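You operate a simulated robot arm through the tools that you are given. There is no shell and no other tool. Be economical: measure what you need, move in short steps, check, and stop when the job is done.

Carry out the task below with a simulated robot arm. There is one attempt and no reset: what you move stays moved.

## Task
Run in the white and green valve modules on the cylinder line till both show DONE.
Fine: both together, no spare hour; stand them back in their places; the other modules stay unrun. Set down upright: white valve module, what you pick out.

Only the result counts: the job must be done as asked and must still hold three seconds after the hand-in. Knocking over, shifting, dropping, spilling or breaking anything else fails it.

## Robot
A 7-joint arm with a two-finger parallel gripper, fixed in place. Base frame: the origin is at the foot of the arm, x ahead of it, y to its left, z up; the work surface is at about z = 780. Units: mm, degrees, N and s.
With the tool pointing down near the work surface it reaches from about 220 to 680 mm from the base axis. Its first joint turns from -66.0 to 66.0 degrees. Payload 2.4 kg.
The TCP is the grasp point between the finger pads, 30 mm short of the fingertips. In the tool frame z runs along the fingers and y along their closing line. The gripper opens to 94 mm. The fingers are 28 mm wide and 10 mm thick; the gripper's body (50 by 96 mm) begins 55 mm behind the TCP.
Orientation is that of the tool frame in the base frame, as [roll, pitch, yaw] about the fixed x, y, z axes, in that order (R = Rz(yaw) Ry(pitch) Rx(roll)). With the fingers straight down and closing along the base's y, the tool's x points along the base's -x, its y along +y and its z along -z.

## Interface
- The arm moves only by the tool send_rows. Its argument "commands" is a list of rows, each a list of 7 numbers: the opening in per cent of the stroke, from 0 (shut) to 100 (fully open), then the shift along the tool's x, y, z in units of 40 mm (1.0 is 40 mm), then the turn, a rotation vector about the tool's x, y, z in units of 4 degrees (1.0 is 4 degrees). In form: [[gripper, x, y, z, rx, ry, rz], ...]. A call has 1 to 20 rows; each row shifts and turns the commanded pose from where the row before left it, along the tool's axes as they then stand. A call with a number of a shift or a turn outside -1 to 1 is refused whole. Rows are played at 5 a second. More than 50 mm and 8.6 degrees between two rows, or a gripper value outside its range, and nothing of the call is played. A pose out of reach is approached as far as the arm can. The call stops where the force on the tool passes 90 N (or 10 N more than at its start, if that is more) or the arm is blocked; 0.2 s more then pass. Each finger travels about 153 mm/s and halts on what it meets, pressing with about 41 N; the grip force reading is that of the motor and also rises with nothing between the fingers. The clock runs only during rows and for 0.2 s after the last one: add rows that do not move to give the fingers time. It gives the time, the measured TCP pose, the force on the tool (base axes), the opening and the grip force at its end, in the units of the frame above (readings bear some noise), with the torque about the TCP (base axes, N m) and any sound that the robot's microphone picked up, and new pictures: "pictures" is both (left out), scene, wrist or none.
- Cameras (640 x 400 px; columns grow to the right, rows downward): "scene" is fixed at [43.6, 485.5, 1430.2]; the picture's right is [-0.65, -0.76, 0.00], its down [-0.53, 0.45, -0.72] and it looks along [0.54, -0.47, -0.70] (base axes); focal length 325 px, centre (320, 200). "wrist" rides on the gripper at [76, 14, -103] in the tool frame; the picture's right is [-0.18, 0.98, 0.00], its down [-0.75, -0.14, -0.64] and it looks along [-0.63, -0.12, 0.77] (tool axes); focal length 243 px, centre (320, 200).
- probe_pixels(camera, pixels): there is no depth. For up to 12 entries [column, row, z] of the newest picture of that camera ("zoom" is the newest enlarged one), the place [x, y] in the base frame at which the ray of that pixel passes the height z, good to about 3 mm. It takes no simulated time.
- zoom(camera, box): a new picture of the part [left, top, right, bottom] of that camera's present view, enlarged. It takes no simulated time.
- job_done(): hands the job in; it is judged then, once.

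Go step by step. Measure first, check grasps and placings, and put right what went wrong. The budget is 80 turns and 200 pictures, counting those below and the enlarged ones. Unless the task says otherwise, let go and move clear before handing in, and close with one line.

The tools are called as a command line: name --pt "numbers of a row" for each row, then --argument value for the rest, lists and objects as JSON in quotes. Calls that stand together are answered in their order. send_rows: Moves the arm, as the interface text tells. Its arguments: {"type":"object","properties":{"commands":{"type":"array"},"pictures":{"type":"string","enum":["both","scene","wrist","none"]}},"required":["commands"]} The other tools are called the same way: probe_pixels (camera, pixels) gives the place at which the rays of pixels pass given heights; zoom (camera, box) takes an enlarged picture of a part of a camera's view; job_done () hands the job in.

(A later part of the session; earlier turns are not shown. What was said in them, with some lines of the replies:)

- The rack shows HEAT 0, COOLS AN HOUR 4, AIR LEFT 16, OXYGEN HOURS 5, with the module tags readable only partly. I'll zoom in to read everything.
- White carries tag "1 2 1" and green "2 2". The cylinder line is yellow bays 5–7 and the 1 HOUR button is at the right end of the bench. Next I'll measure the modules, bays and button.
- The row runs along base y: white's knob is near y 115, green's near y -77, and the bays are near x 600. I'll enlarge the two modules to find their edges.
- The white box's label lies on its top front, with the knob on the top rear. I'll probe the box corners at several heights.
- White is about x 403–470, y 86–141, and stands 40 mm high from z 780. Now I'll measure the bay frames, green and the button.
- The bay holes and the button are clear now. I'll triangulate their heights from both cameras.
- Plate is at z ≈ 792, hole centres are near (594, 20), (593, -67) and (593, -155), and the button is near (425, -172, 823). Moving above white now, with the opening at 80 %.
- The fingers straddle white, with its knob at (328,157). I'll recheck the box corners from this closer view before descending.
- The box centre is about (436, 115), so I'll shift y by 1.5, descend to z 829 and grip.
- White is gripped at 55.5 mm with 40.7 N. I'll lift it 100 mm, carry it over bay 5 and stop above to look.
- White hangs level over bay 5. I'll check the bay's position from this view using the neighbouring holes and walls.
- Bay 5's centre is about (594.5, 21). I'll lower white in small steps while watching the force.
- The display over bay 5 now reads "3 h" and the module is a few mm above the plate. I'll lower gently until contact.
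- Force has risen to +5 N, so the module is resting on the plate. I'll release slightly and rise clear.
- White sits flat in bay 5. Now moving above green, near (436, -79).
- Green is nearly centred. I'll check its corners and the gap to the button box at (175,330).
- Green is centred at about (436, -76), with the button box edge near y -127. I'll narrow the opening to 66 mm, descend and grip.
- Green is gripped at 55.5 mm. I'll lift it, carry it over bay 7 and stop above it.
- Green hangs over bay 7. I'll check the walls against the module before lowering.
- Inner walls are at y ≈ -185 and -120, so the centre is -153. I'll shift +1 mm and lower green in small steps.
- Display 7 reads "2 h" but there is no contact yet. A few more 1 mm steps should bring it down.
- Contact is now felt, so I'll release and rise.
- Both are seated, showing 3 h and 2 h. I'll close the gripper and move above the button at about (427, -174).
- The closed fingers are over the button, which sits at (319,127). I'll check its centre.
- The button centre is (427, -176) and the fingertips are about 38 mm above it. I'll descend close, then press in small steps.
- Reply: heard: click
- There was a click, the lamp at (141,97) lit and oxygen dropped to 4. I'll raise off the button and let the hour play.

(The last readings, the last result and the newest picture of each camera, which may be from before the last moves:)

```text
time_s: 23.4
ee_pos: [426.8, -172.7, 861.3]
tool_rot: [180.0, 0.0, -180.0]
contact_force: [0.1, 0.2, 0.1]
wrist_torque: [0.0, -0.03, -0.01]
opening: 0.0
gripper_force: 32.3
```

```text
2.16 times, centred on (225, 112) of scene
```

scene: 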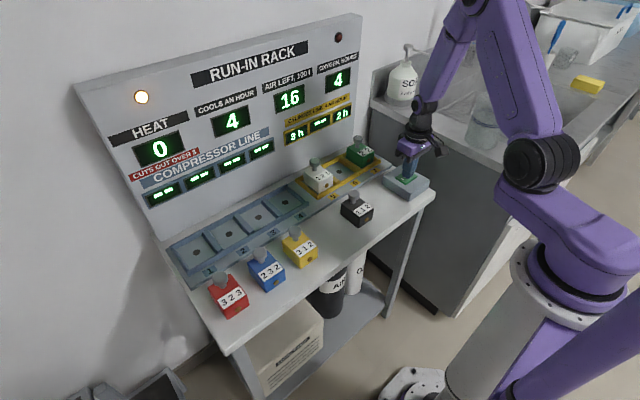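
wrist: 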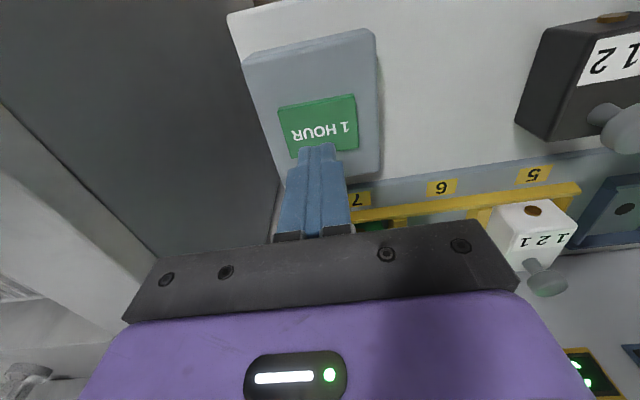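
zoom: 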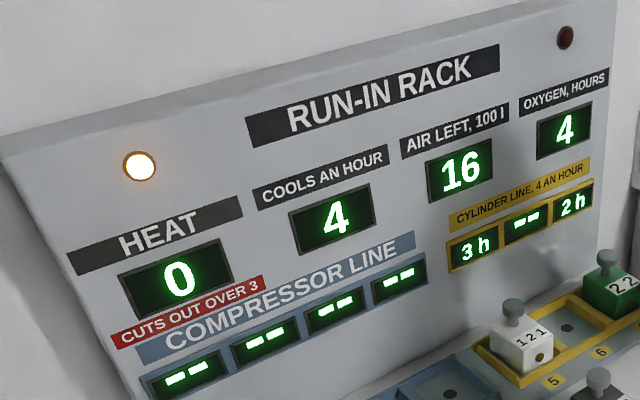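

The amber lamp is still lit with the counts unchanged, so the hour is still running. I'll wait.

send_rows --pt "0 0 0 0 0 0 0" --pt "0 0 0 0 0 0 0" --pt "0 0 0 0 0 0 0" --pt "0 0 0 0 0 0 0" --pt "0 0 0 0 0 0 0" --pt "0 0 0 0 0 0 0" --pt "0 0 0 0 0 0 0" --pt "0 0 0 0 0 0 0" --pt "0 0 0 0 0 0 0" --pt "0 0 0 0 0 0 0" --pictures "none"

zoom --camera "scene" --box '[80, 20, 370, 205]'

```text
time_s: 25.6
ee_pos: [427.4, -173.0, 862.1]
tool_rot: [180.0, 0.0, 180.0]
contact_force: [-0.2, 0.2, 0.0]
wrist_torque: [-0.02, 0.02, 0.0]
opening: 0.0
gripper_force: 33.0
```

```text
2.16 times, centred on (225, 112) of scene
```

zoom: 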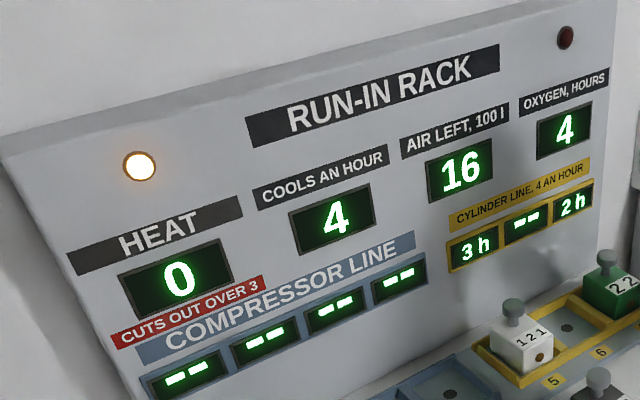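

Nothing has changed yet, so I'll wait a full 4 s more.

send_rows --pt "0 0 0 0 0 0 0" --pt "0 0 0 0 0 0 0" --pt "0 0 0 0 0 0 0" --pt "0 0 0 0 0 0 0" --pt "0 0 0 0 0 0 0" --pt "0 0 0 0 0 0 0" --pt "0 0 0 0 0 0 0" --pt "0 0 0 0 0 0 0" --pt "0 0 0 0 0 0 0" --pt "0 0 0 0 0 0 0" --pt "0 0 0 0 0 0 0" --pt "0 0 0 0 0 0 0" --pt "0 0 0 0 0 0 0" --pt "0 0 0 0 0 0 0" --pt "0 0 0 0 0 0 0" --pt "0 0 0 0 0 0 0" --pt "0 0 0 0 0 0 0" --pt "0 0 0 0 0 0 0" --pt "0 0 0 0 0 0 0" --pt "0 0 0 0 0 0 0" --pictures "none"

zoom --camera "scene" --box '[80, 20, 370, 205]'

```text
time_s: 29.8
ee_pos: [427.0, -173.8, 862.1]
tool_rot: [-179.9, 0.0, 180.0]
contact_force: [-1.1, 0.5, 1.1]
wrist_torque: [0.0, 0.04, -0.01]
opening: 0.0
gripper_force: 33.1
```

```text
2.16 times, centred on (225, 112) of scene
```

zoom: 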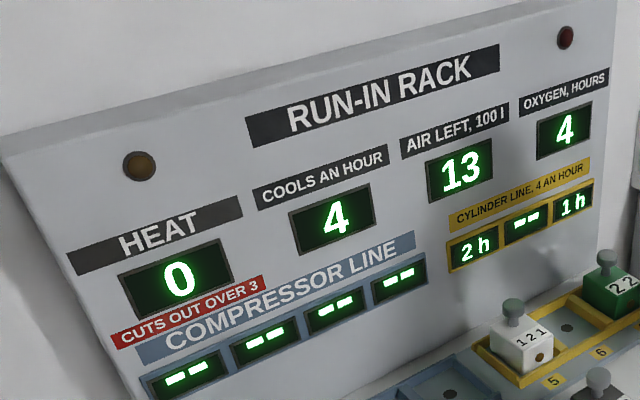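

The lamp is out, air is 13 and the displays read 2 h and 1 h. That confirms air use follows the tags (3 this hour, 4 next, within the limit). Pressing the second hour now.

send_rows --pt "0 0 0 0.2 0 0 0" --pt "0 0 0 0.1 0 0 0" --pt "0 0 0 0 0 0 0" --pt "0 0 0 -0.3 0 0 0" --pt "0 0 0 0 0 0 0" --pt "0 0 0 0 0 0 0" --pt "0 0 0 0 0 0 0" --pt "0 0 0 0 0 0 0" --pt "0 0 0 0 0 0 0" --pt "0 0 0 0 0 0 0" --pt "0 0 0 0 0 0 0" --pt "0 0 0 0 0 0 0" --pictures "scene"

```text
time_s: 32.4
ee_pos: [428.6, -173.6, 861.2]
tool_rot: [-180.0, 0.0, 179.9]
contact_force: [-0.2, -0.9, -0.6]
wrist_torque: [0.01, 0.04, 0.04]
opening: 0.1
gripper_force: 33.2
heard: click
```

scene: 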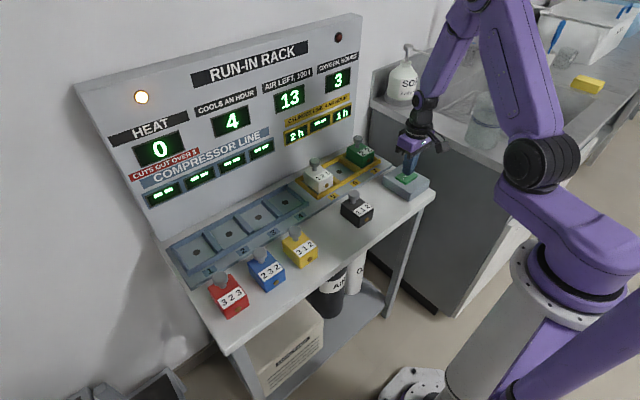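

The second hour is running, with oxygen at 3. I'll wait for it to finish.

send_rows --pt "0 0 0 0 0 0 0" --pt "0 0 0 0 0 0 0" --pt "0 0 0 0 0 0 0" --pt "0 0 0 0 0 0 0" --pt "0 0 0 0 0 0 0" --pt "0 0 0 0 0 0 0" --pt "0 0 0 0 0 0 0" --pt "0 0 0 0 0 0 0" --pt "0 0 0 0 0 0 0" --pt "0 0 0 0 0 0 0" --pt "0 0 0 0 0 0 0" --pt "0 0 0 0 0 0 0" --pt "0 0 0 0 0 0 0" --pt "0 0 0 0 0 0 0" --pt "0 0 0 0 0 0 0" --pt "0 0 0 0 0 0 0" --pt "0 0 0 0 0 0 0" --pt "0 0 0 0 0 0 0" --pt "0 0 0 0 0 0 0" --pt "0 0 0 0 0 0 0" --pictures "none"

send_rows --pt "0 0 0 0 0 0 0" --pt "0 0 0 0 0 0 0" --pt "0 0 0 0 0 0 0" --pt "0 0 0 0 0 0 0" --pt "0 0 0 0 0 0 0" --pictures "none"

zoom --camera "scene" --box '[80, 20, 370, 205]'

```text
time_s: 36.6
ee_pos: [428.2, -174.3, 862.9]
tool_rot: [180.0, 0.0, -180.0]
contact_force: [0.1, -0.3, -0.5]
wrist_torque: [0.0, 0.0, -0.01]
opening: 0.0
gripper_force: 33.0
```

```text
time_s: 37.8
ee_pos: [427.2, -175.5, 861.6]
tool_rot: [-179.9, 0.0, -179.9]
contact_force: [-0.7, 0.4, -0.6]
wrist_torque: [-0.04, 0.02, 0.01]
opening: 0.0
gripper_force: 33.1
```

```text
2.16 times, centred on (225, 112) of scene
```

zoom: 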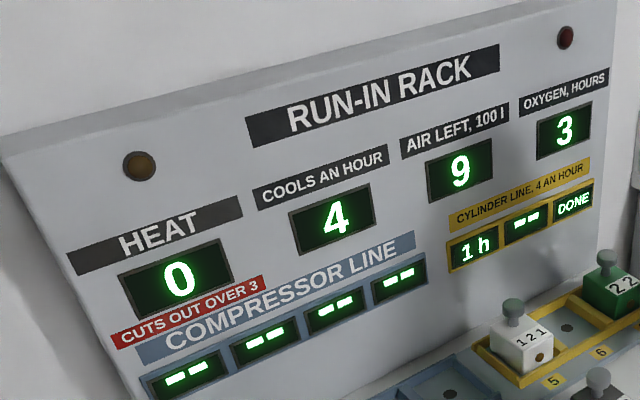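

Green shows DONE, white has 1 h left and air is 9. Pressing the third and last hour.

send_rows --pt "0 0 0 0.2 0 0 0" --pt "0 0 0 0.1 0 0 0" --pt "0 0 0 0 0 0 0" --pt "0 0 0 -0.3 0 0 0" --pt "0 0 0 0 0 0 0" --pt "0 0 0 0 0 0 0" --pt "0 0 0 0 0 0 0" --pt "0 0 0 0 0 0 0" --pt "0 0 0 0 0 0 0" --pt "0 0 0 0 0 0 0" --pt "0 0 0 0 0 0 0" --pt "0 0 0 0 0 0 0" --pictures "none"

send_rows --pt "0 0 0 0 0 0 0" --pt "0 0 0 0 0 0 0" --pt "0 0 0 0 0 0 0" --pt "0 0 0 0 0 0 0" --pt "0 0 0 0 0 0 0" --pt "0 0 0 0 0 0 0" --pt "0 0 0 0 0 0 0" --pt "0 0 0 0 0 0 0" --pt "0 0 0 0 0 0 0" --pt "0 0 0 0 0 0 0" --pt "0 0 0 0 0 0 0" --pt "0 0 0 0 0 0 0" --pt "0 0 0 0 0 0 0" --pt "0 0 0 0 0 0 0" --pt "0 0 0 0 0 0 0" --pt "0 0 0 0 0 0 0" --pt "0 0 0 0 0 0 0" --pt "0 0 0 0 0 0 0" --pt "0 0 0 0 0 0 0" --pt "0 0 0 0 0 0 0" --pictures "none"

send_rows --pt "0 0 0 0 0 0 0" --pt "0 0 0 0 0 0 0" --pt "0 0 0 0 0 0 0" --pt "0 0 0 0 0 0 0" --pt "0 0 0 0 0 0 0" --pictures "none"

zoom --camera "scene" --box '[80, 20, 370, 205]'

```text
time_s: 40.4
ee_pos: [427.6, -175.4, 861.9]
tool_rot: [-180.0, 0.0, 179.9]
contact_force: [0.1, 0.6, 0.3]
wrist_torque: [0.03, -0.04, 0.0]
opening: 0.0
gripper_force: 33.2
heard: click
```

```text
time_s: 44.6
ee_pos: [428.0, -175.8, 861.7]
tool_rot: [-180.0, 0.0, 180.0]
contact_force: [-0.5, -0.5, -0.5]
wrist_torque: [-0.02, -0.01, 0.03]
opening: 0.0
gripper_force: 33.0
```

```text
time_s: 45.8
ee_pos: [427.8, -174.9, 862.2]
tool_rot: [-180.0, -0.1, -179.9]
contact_force: [-0.3, -1.4, -0.8]
wrist_torque: [0.0, -0.01, 0.01]
opening: 0.0
gripper_force: 32.9
```

```text
2.16 times, centred on (225, 112) of scene
```

zoom: 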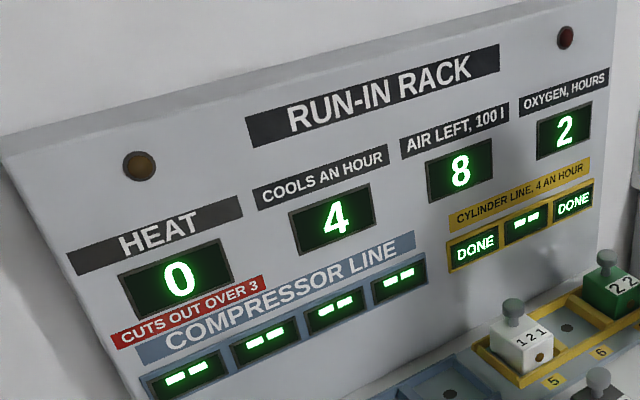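

Both show DONE and the lamp is out. Next I'll rise, return over bay 7 and regrip green where I released it.

send_rows --pt "0 0 0 -1 0 0 0" --pt "0 0 0 -1 0 0 0" --pt "75 -0.84 0.099 0 0 0 0" --pt "75 -0.84 0.099 0 0 0 0" --pt "75 -0.84 0.099 0 0 0 0" --pt "75 -0.84 0.099 0 0 0 0" --pt "75 -0.84 0.099 0 0 0 0" --pt "75 0 0 0 0 0 0" --pt "75 0 0 1 0 0 0" --pt "75 0 0 0 0 0 0"

```text
time_s: 48.0
ee_pos: [592.6, -154.4, 901.3]
tool_rot: [-180.0, 0.0, 180.0]
contact_force: [-0.5, -0.2, -0.9]
wrist_torque: [-0.03, -0.02, 0.04]
opening: 70.5
gripper_force: 0.0
```

scene: 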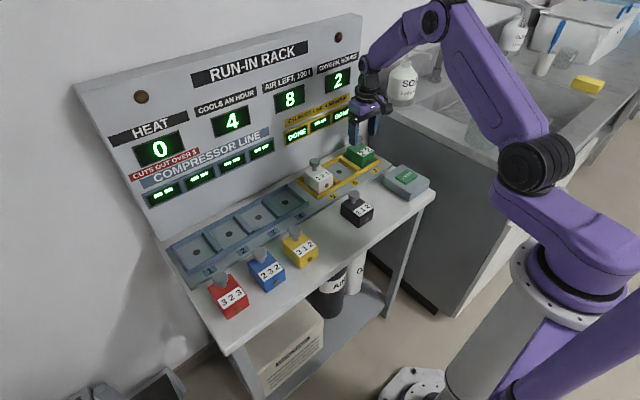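
wrist: 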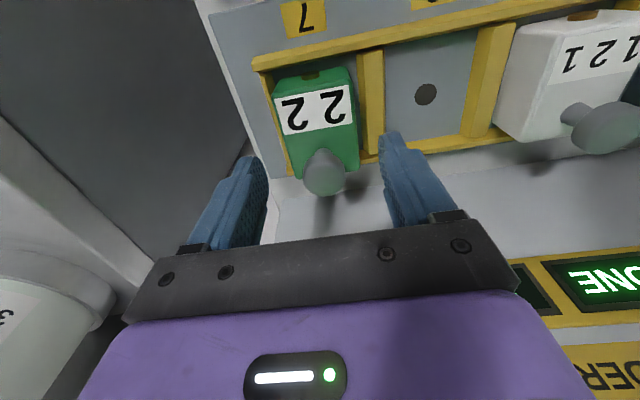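

Green is centred between the fingers, with its knob at (325,173). I'll descend 60 mm and grip.

send_rows --pt "75 0 0 0.8 0 0 0" --pt "75 0 0 0.65 0 0 0" --pt "75 0 0 0 0 0 0" --pt "50 0 0 0 0 0 0" --pt "50 0 0 0 0 0 0" --pt "50 0 0 0 0 0 0" --pictures "none"

```text
time_s: 49.4
ee_pos: [594.7, -154.4, 844.2]
tool_rot: [-179.9, 0.0, -180.0]
contact_force: [1.7, -0.1, 0.0]
wrist_torque: [0.06, -0.18, -0.04]
opening: 55.7
gripper_force: 40.5
```

Green is gripped again. I'll lift it and carry it back over its home spot, stopping about 10 mm above the bench.

send_rows --pt "50 0 0 -0.45 0 0 0" --pt "50 0 0 -1 0 0 0" --pt "50 0 0 -1 0 0 0" --pt "50 0.792 0.379 0 0 0 0" --pt "50 0.792 0.379 0 0 0 0" --pt "50 0.792 0.379 0 0 0 0" --pt "50 0.792 0.379 0 0 0 0" --pt "50 0.792 0.379 0 0 0 0" --pt "50 0 0 1 0 0 0" --pt "50 0 0 1 0 0 0" --pt "50 0 0 0.5 0 0 0" --pt "50 0 0 0 0 0 0"

```text
time_s: 52.0
ee_pos: [435.9, -81.1, 843.0]
tool_rot: [-180.0, -0.1, 180.0]
contact_force: [-0.5, 0.2, -3.1]
wrist_torque: [0.0, 0.02, 0.0]
opening: 55.5
gripper_force: 40.4
```

scene: 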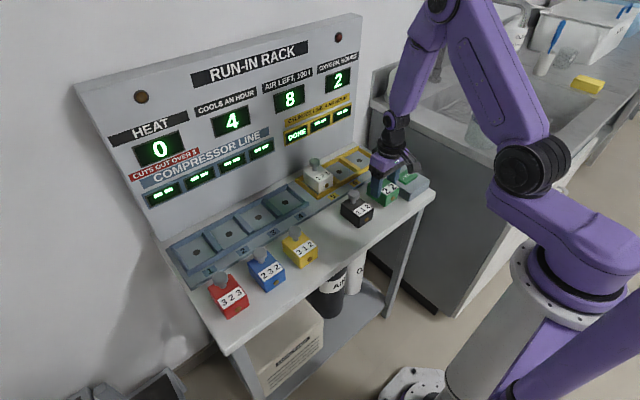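
wrist: 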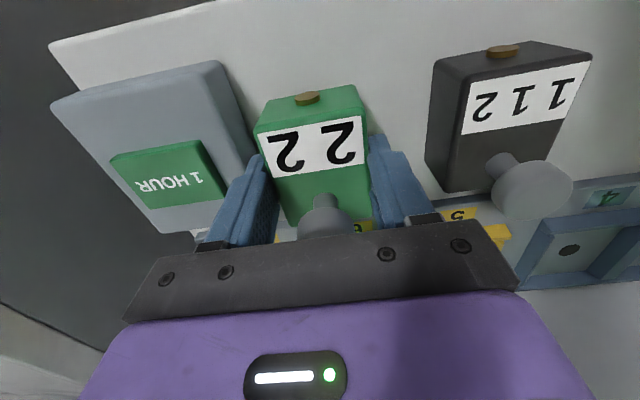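

The y reading of -81 is a few mm off the expected -77. I'll re-read while lowering by 6 mm.

send_rows --pt "50 0 0 0.15 0 0 0" --pt "50 0 0 0 0 0 0" --pt "50 0 0 0 0 0 0" --pictures "none"

send_rows --pt "50 0 0 0 0 0 0" --pictures "wrist"

```text
time_s: 52.8
ee_pos: [434.8, -80.9, 838.0]
tool_rot: [-180.0, 0.0, 180.0]
contact_force: [0.4, 0.1, -3.7]
wrist_torque: [0.01, 0.0, 0.02]
opening: 55.4
gripper_force: 40.5
```

```text
time_s: 53.2
ee_pos: [435.1, -80.3, 836.2]
tool_rot: [180.0, 0.0, 180.0]
contact_force: [0.9, -0.2, -3.3]
wrist_torque: [-0.01, 0.03, 0.0]
opening: 55.5
gripper_force: 41.3
```

wrist: 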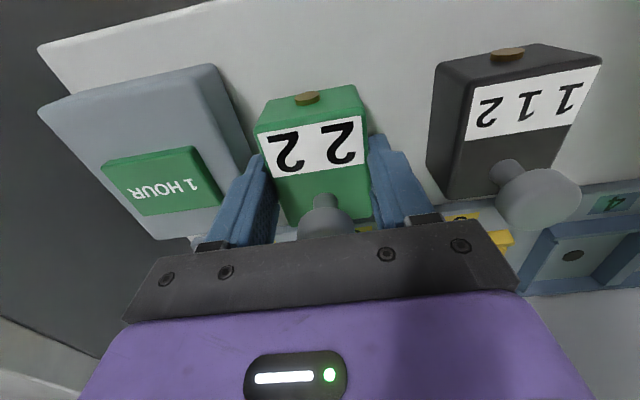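

Reads differ by about 4 mm in y, so I'll compare in the fixed scene camera. Green's dot was at (228,318) in my earlier zoom of [360,155,450,215]. Lowering 2 mm more first.

send_rows --pt "50 0 0 0.05 0 0 0" --pt "50 0 0 0 0 0 0" --pictures "none"

zoom --camera "scene" --box '[360, 155, 450, 215]'

```text
time_s: 53.8
ee_pos: [435.5, -80.9, 833.0]
tool_rot: [180.0, 0.0, -180.0]
contact_force: [0.2, -0.7, -3.3]
wrist_torque: [-0.04, 0.01, 0.01]
opening: 55.5
gripper_force: 41.5
```

```text
6.67 times, centred on (405, 185) of scene
```

zoom: 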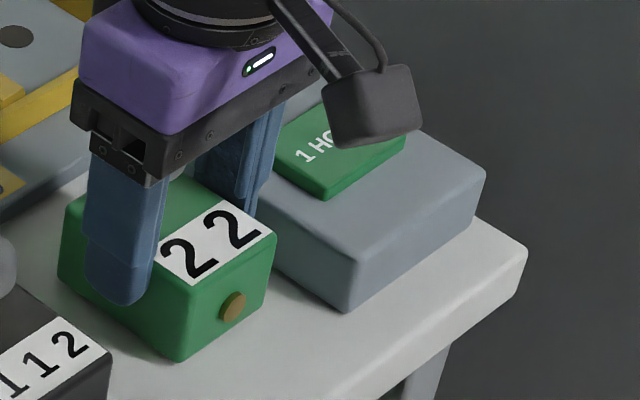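

The dot is now at (233,306) against (228,318), so it needs about +3 mm in y plus more lowering. Correcting and lowering 2.5 mm.

send_rows --pt "50 0 0.075 0 0 0 0" --pt "50 0 0 0.03 0 0 0" --pt "50 0 0 0.03 0 0 0" --pt "50 0 0 0 0 0 0" --pictures "none"

zoom --camera "scene" --box '[360, 155, 450, 215]'

```text
time_s: 54.8
ee_pos: [435.6, -76.8, 831.1]
tool_rot: [-180.0, 0.0, -179.9]
contact_force: [-2.7, 2.8, 10.2]
wrist_torque: [0.25, -0.25, 0.16]
opening: 55.1
gripper_force: 40.5
```

```text
6.67 times, centred on (405, 185) of scene
```

zoom: 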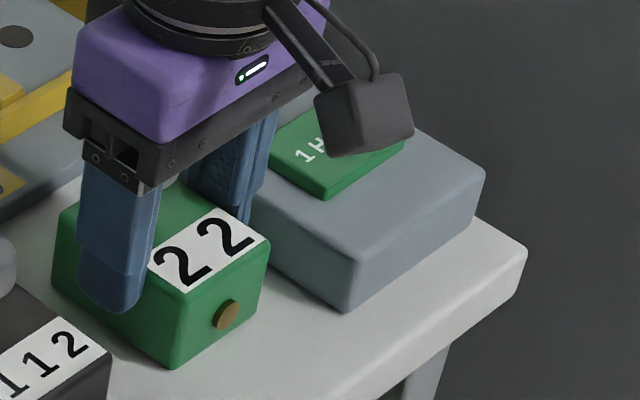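

It's in contact (10 N) with the dot at (227,314), about 2 mm off in x. I'll lift a hair, shift x by -2 and set down.

send_rows --pt "50 0 0 -0.06 0 0 0" --pt "50 0.05 0 0 0 0 0" --pt "50 0 0 0.05 0 0 0" --pt "50 0 0 0 0 0 0" --pictures "none"

zoom --camera "scene" --box '[360, 155, 450, 215]'

```text
time_s: 55.8
ee_pos: [434.1, -76.5, 831.5]
tool_rot: [-180.0, 0.0, 179.8]
contact_force: [-4.7, -0.7, 7.2]
wrist_torque: [-0.04, -0.22, -0.04]
opening: 55.6
gripper_force: 41.3
```

```text
6.67 times, centred on (405, 185) of scene
```

zoom: 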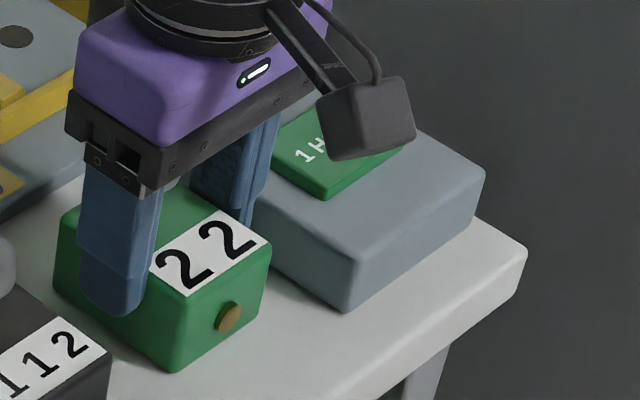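

Green matches its original place, with the dot at (228,316). I'll release, rise and move over bay 5 for white.

send_rows --pt "70 0 0 0 0 0 0" --pt "70 0 0 0 0 0 0" --pt "70 0 0 -0.81 0 0 0" --pt "70 0 0 -1 0 0 0" --pt "70 0 0 -1 0 0 0" --pt "75 -0.81 0.485 0 0 0 0" --pt "75 -0.81 0.485 0 0 0 0" --pt "75 -0.81 0.485 0 0 0 0" --pt "75 -0.81 0.485 0 0 0 0" --pt "75 -0.81 0.485 0 0 0 0" --pt "75 0 0 1 0 0 0" --pt "75 0 0 0 0 0 0"

zoom --camera "scene" --box '[360, 155, 450, 215]'

```text
time_s: 58.4
ee_pos: [597.4, 21.2, 905.4]
tool_rot: [179.9, 0.0, -180.0]
contact_force: [-1.0, 0.2, -1.0]
wrist_torque: [0.0, 0.0, 0.0]
opening: 70.6
gripper_force: 0.1
```

scene: 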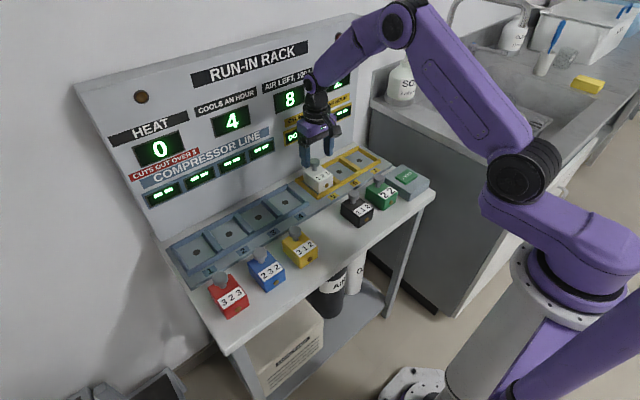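
wrist: 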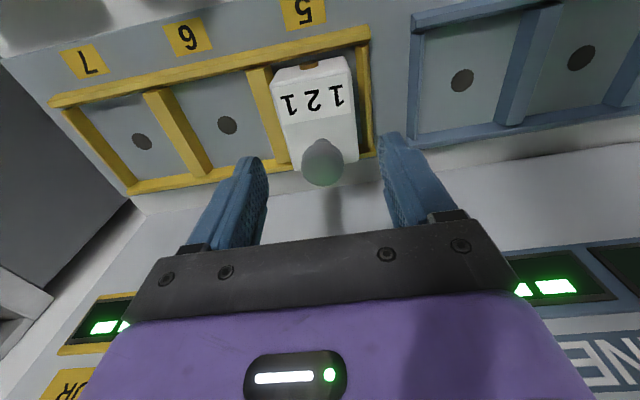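

```text
6.67 times, centred on (405, 185) of scene
```

zoom: 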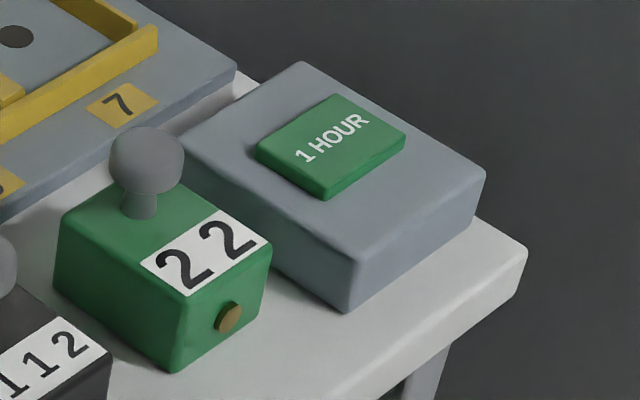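

Green is back upright within about 1 mm, and white is centred under the gripper with its knob at (322,162). I'll descend 58 mm and grip.

send_rows --pt "75 0 0 0.8 0 0 0" --pt "75 0 0 0.65 0 0 0" --pt "75 0 0 0 0 0 0" --pt "50 0 0 0 0 0 0" --pt "50 0 0 0 0 0 0" --pt "50 0 0 0 0 0 0" --pictures "none"

```text
time_s: 59.8
ee_pos: [597.2, 21.4, 845.6]
tool_rot: [180.0, 0.1, 179.9]
contact_force: [0.1, -0.3, -0.9]
wrist_torque: [0.06, -0.12, 0.0]
opening: 55.5
gripper_force: 40.4
```

White is gripped. I'll lift it, carry it back and stop just above its home place.

send_rows --pt "50 0 0 -0.45 0 0 0" --pt "50 0 0 -1 0 0 0" --pt "50 0 0 -1 0 0 0" --pt "50 0.794 0.468 0 0 0 0" --pt "50 0.794 0.468 0 0 0 0" --pt "50 0.794 0.468 0 0 0 0" --pt "50 0.794 0.468 0 0 0 0" --pt "50 0.794 0.468 0 0 0 0" --pt "50 0 0 1 0 0 0" --pt "50 0 0 1 0 0 0" --pt "50 0 0 0.6 0 0 0" --pt "50 0 0 0 0 0 0" --pictures "scene"

zoom --camera "scene" --box '[305, 195, 369, 250]'

```text
time_s: 62.4
ee_pos: [439.8, 112.5, 840.0]
tool_rot: [179.9, -0.1, -180.0]
contact_force: [0.9, 0.8, -2.8]
wrist_torque: [-0.03, 0.01, 0.0]
opening: 55.4
gripper_force: 41.2
```

scene: 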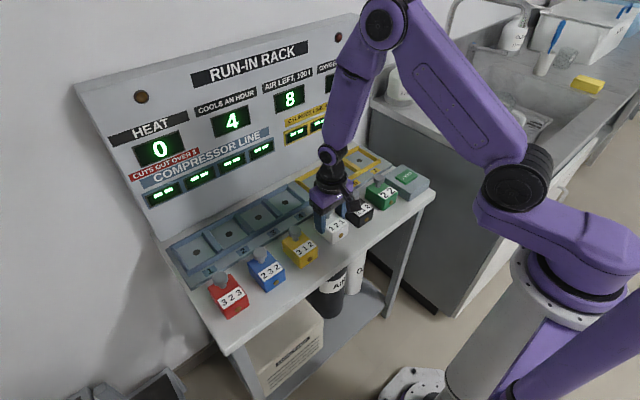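

```text
7.27 times, centred on (337, 222) of scene
```

zoom: 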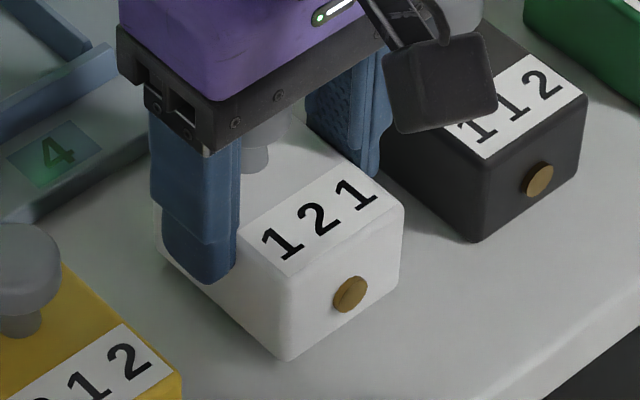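

The white dot is at (350,294) against the original (342,314), so it needs y +4.5, x -1 and about 6 mm lower. Adjusting.

send_rows --pt "50 0.025 0.11 0 0 0 0" --pt "50 0 0 0.1 0 0 0" --pt "50 0 0 0.03 0 0 0" --pt "50 0 0 0 0 0 0" --pictures "none"

zoom --camera "scene" --box '[305, 195, 369, 250]'

```text
time_s: 63.4
ee_pos: [438.2, 119.7, 834.6]
tool_rot: [-180.0, 0.0, 180.0]
contact_force: [0.7, -1.0, -2.4]
wrist_torque: [0.03, 0.01, -0.01]
opening: 55.5
gripper_force: 41.1
```

```text
7.27 times, centred on (337, 222) of scene
```

zoom: 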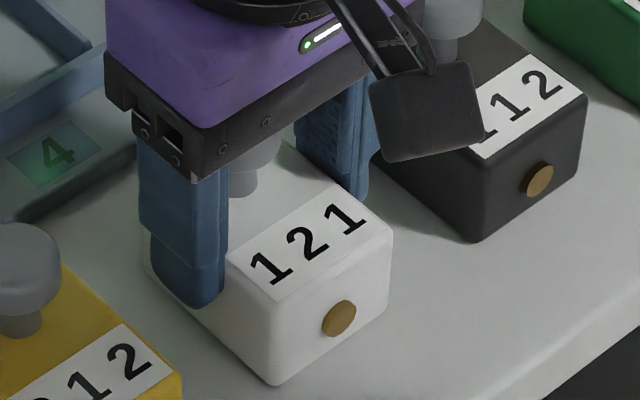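

Slight overshoot, with the dot at (339,318). I'll shift y by -2.5 and x by +1.5, then lower the last bit.

send_rows --pt "50 -0.038 -0.063 0 0 0 0" --pt "50 0 0 0.03 0 0 0" --pt "50 0 0 0.02 0 0 0" --pt "50 0 0 0 0 0 0" --pictures "none"

zoom --camera "scene" --box '[305, 195, 369, 250]'

```text
time_s: 64.4
ee_pos: [438.4, 118.5, 834.5]
tool_rot: [180.0, 0.0, 179.9]
contact_force: [-3.5, -4.2, 12.0]
wrist_torque: [0.16, -0.1, -0.03]
opening: 55.5
gripper_force: 41.0
```

```text
7.27 times, centred on (337, 222) of scene
```

zoom: 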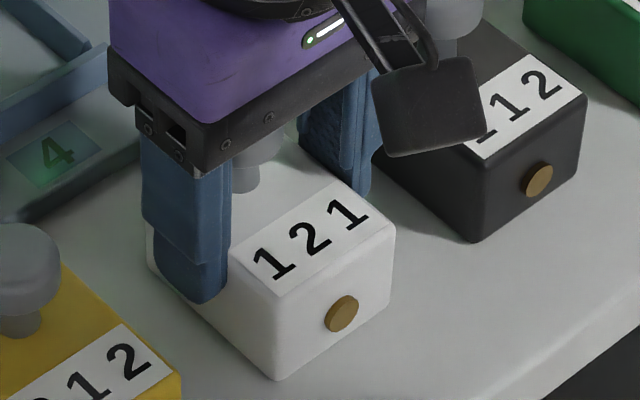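

The dot is at (341,313) and the corner at (277,381), matching the original, with contact felt. Releasing and rising clear.

send_rows --pt "72 0 0 0 0 0 0" --pt "72 0 0 0 0 0 0" --pt "72 0 0 -0.8 0 0 0" --pt "72 0 0 -1 0 0 0" --pt "72 0 0 -1 0 0 0" --pt "72 0 0 -1 0 0 0" --pt "72 0 0 -1 0 0 0" --pt "72 0 0 0 0 0 0"

zoom --camera "scene" --box '[305, 195, 369, 250]'

zoom --camera "scene" --box '[100, 60, 440, 320]'

```text
time_s: 66.2
ee_pos: [439.8, 112.3, 1029.4]
tool_rot: [-180.0, 0.0, 180.0]
contact_force: [0.3, 0.7, 0.0]
wrist_torque: [-0.03, 0.0, -0.02]
opening: 67.5
gripper_force: 0.0
```

scene: 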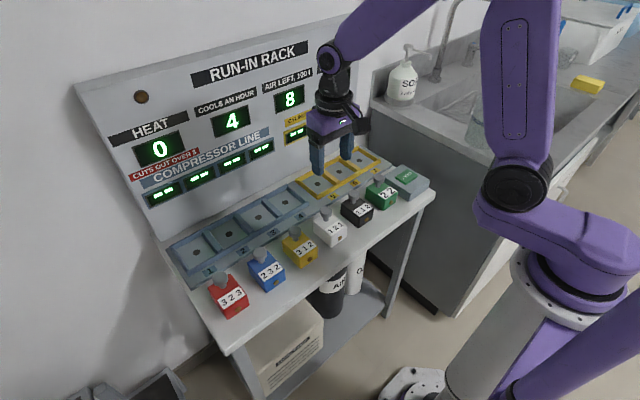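
wrist: 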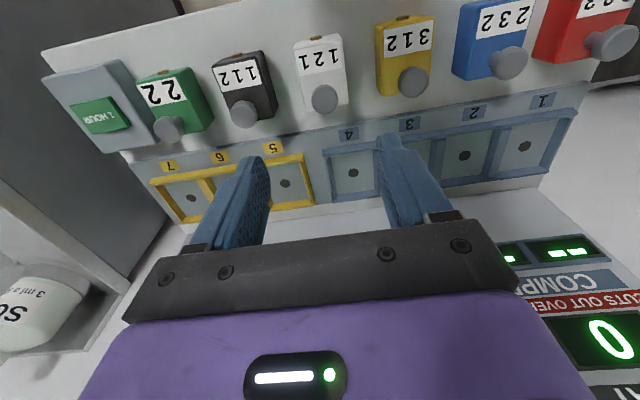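

```text
7.27 times, centred on (337, 222) of scene
```

zoom: 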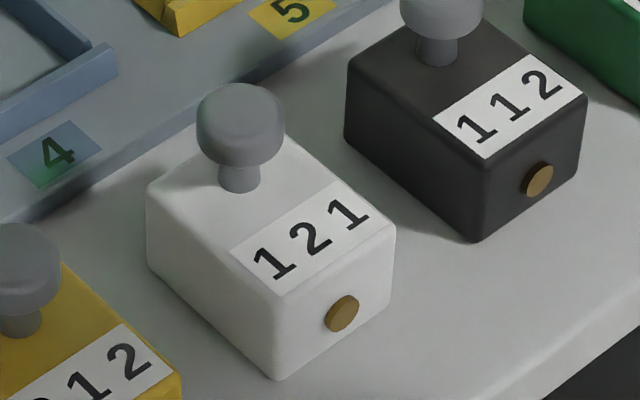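

```text
1.54 times, centred on (270, 190) of scene
```

zoom: 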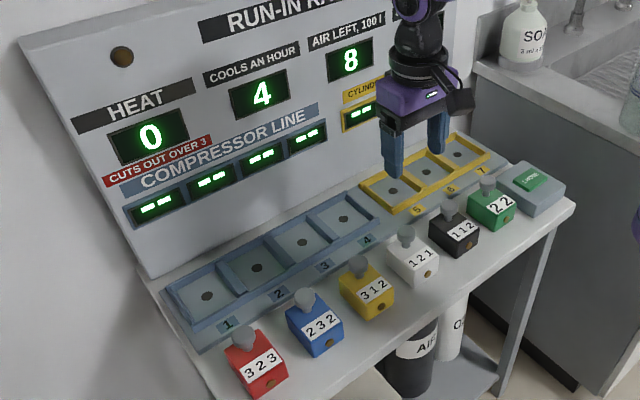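

White and green both stand upright in their original places, the bays are empty and the other modules have not moved. The arm is clear, so I'm handing in.

job_done

```text
The job is handed in.
```

The white and green modules ran together on the cylinder line for exactly three hours until both showed DONE, and both now stand upright in their original places; the other modules were not run or moved.
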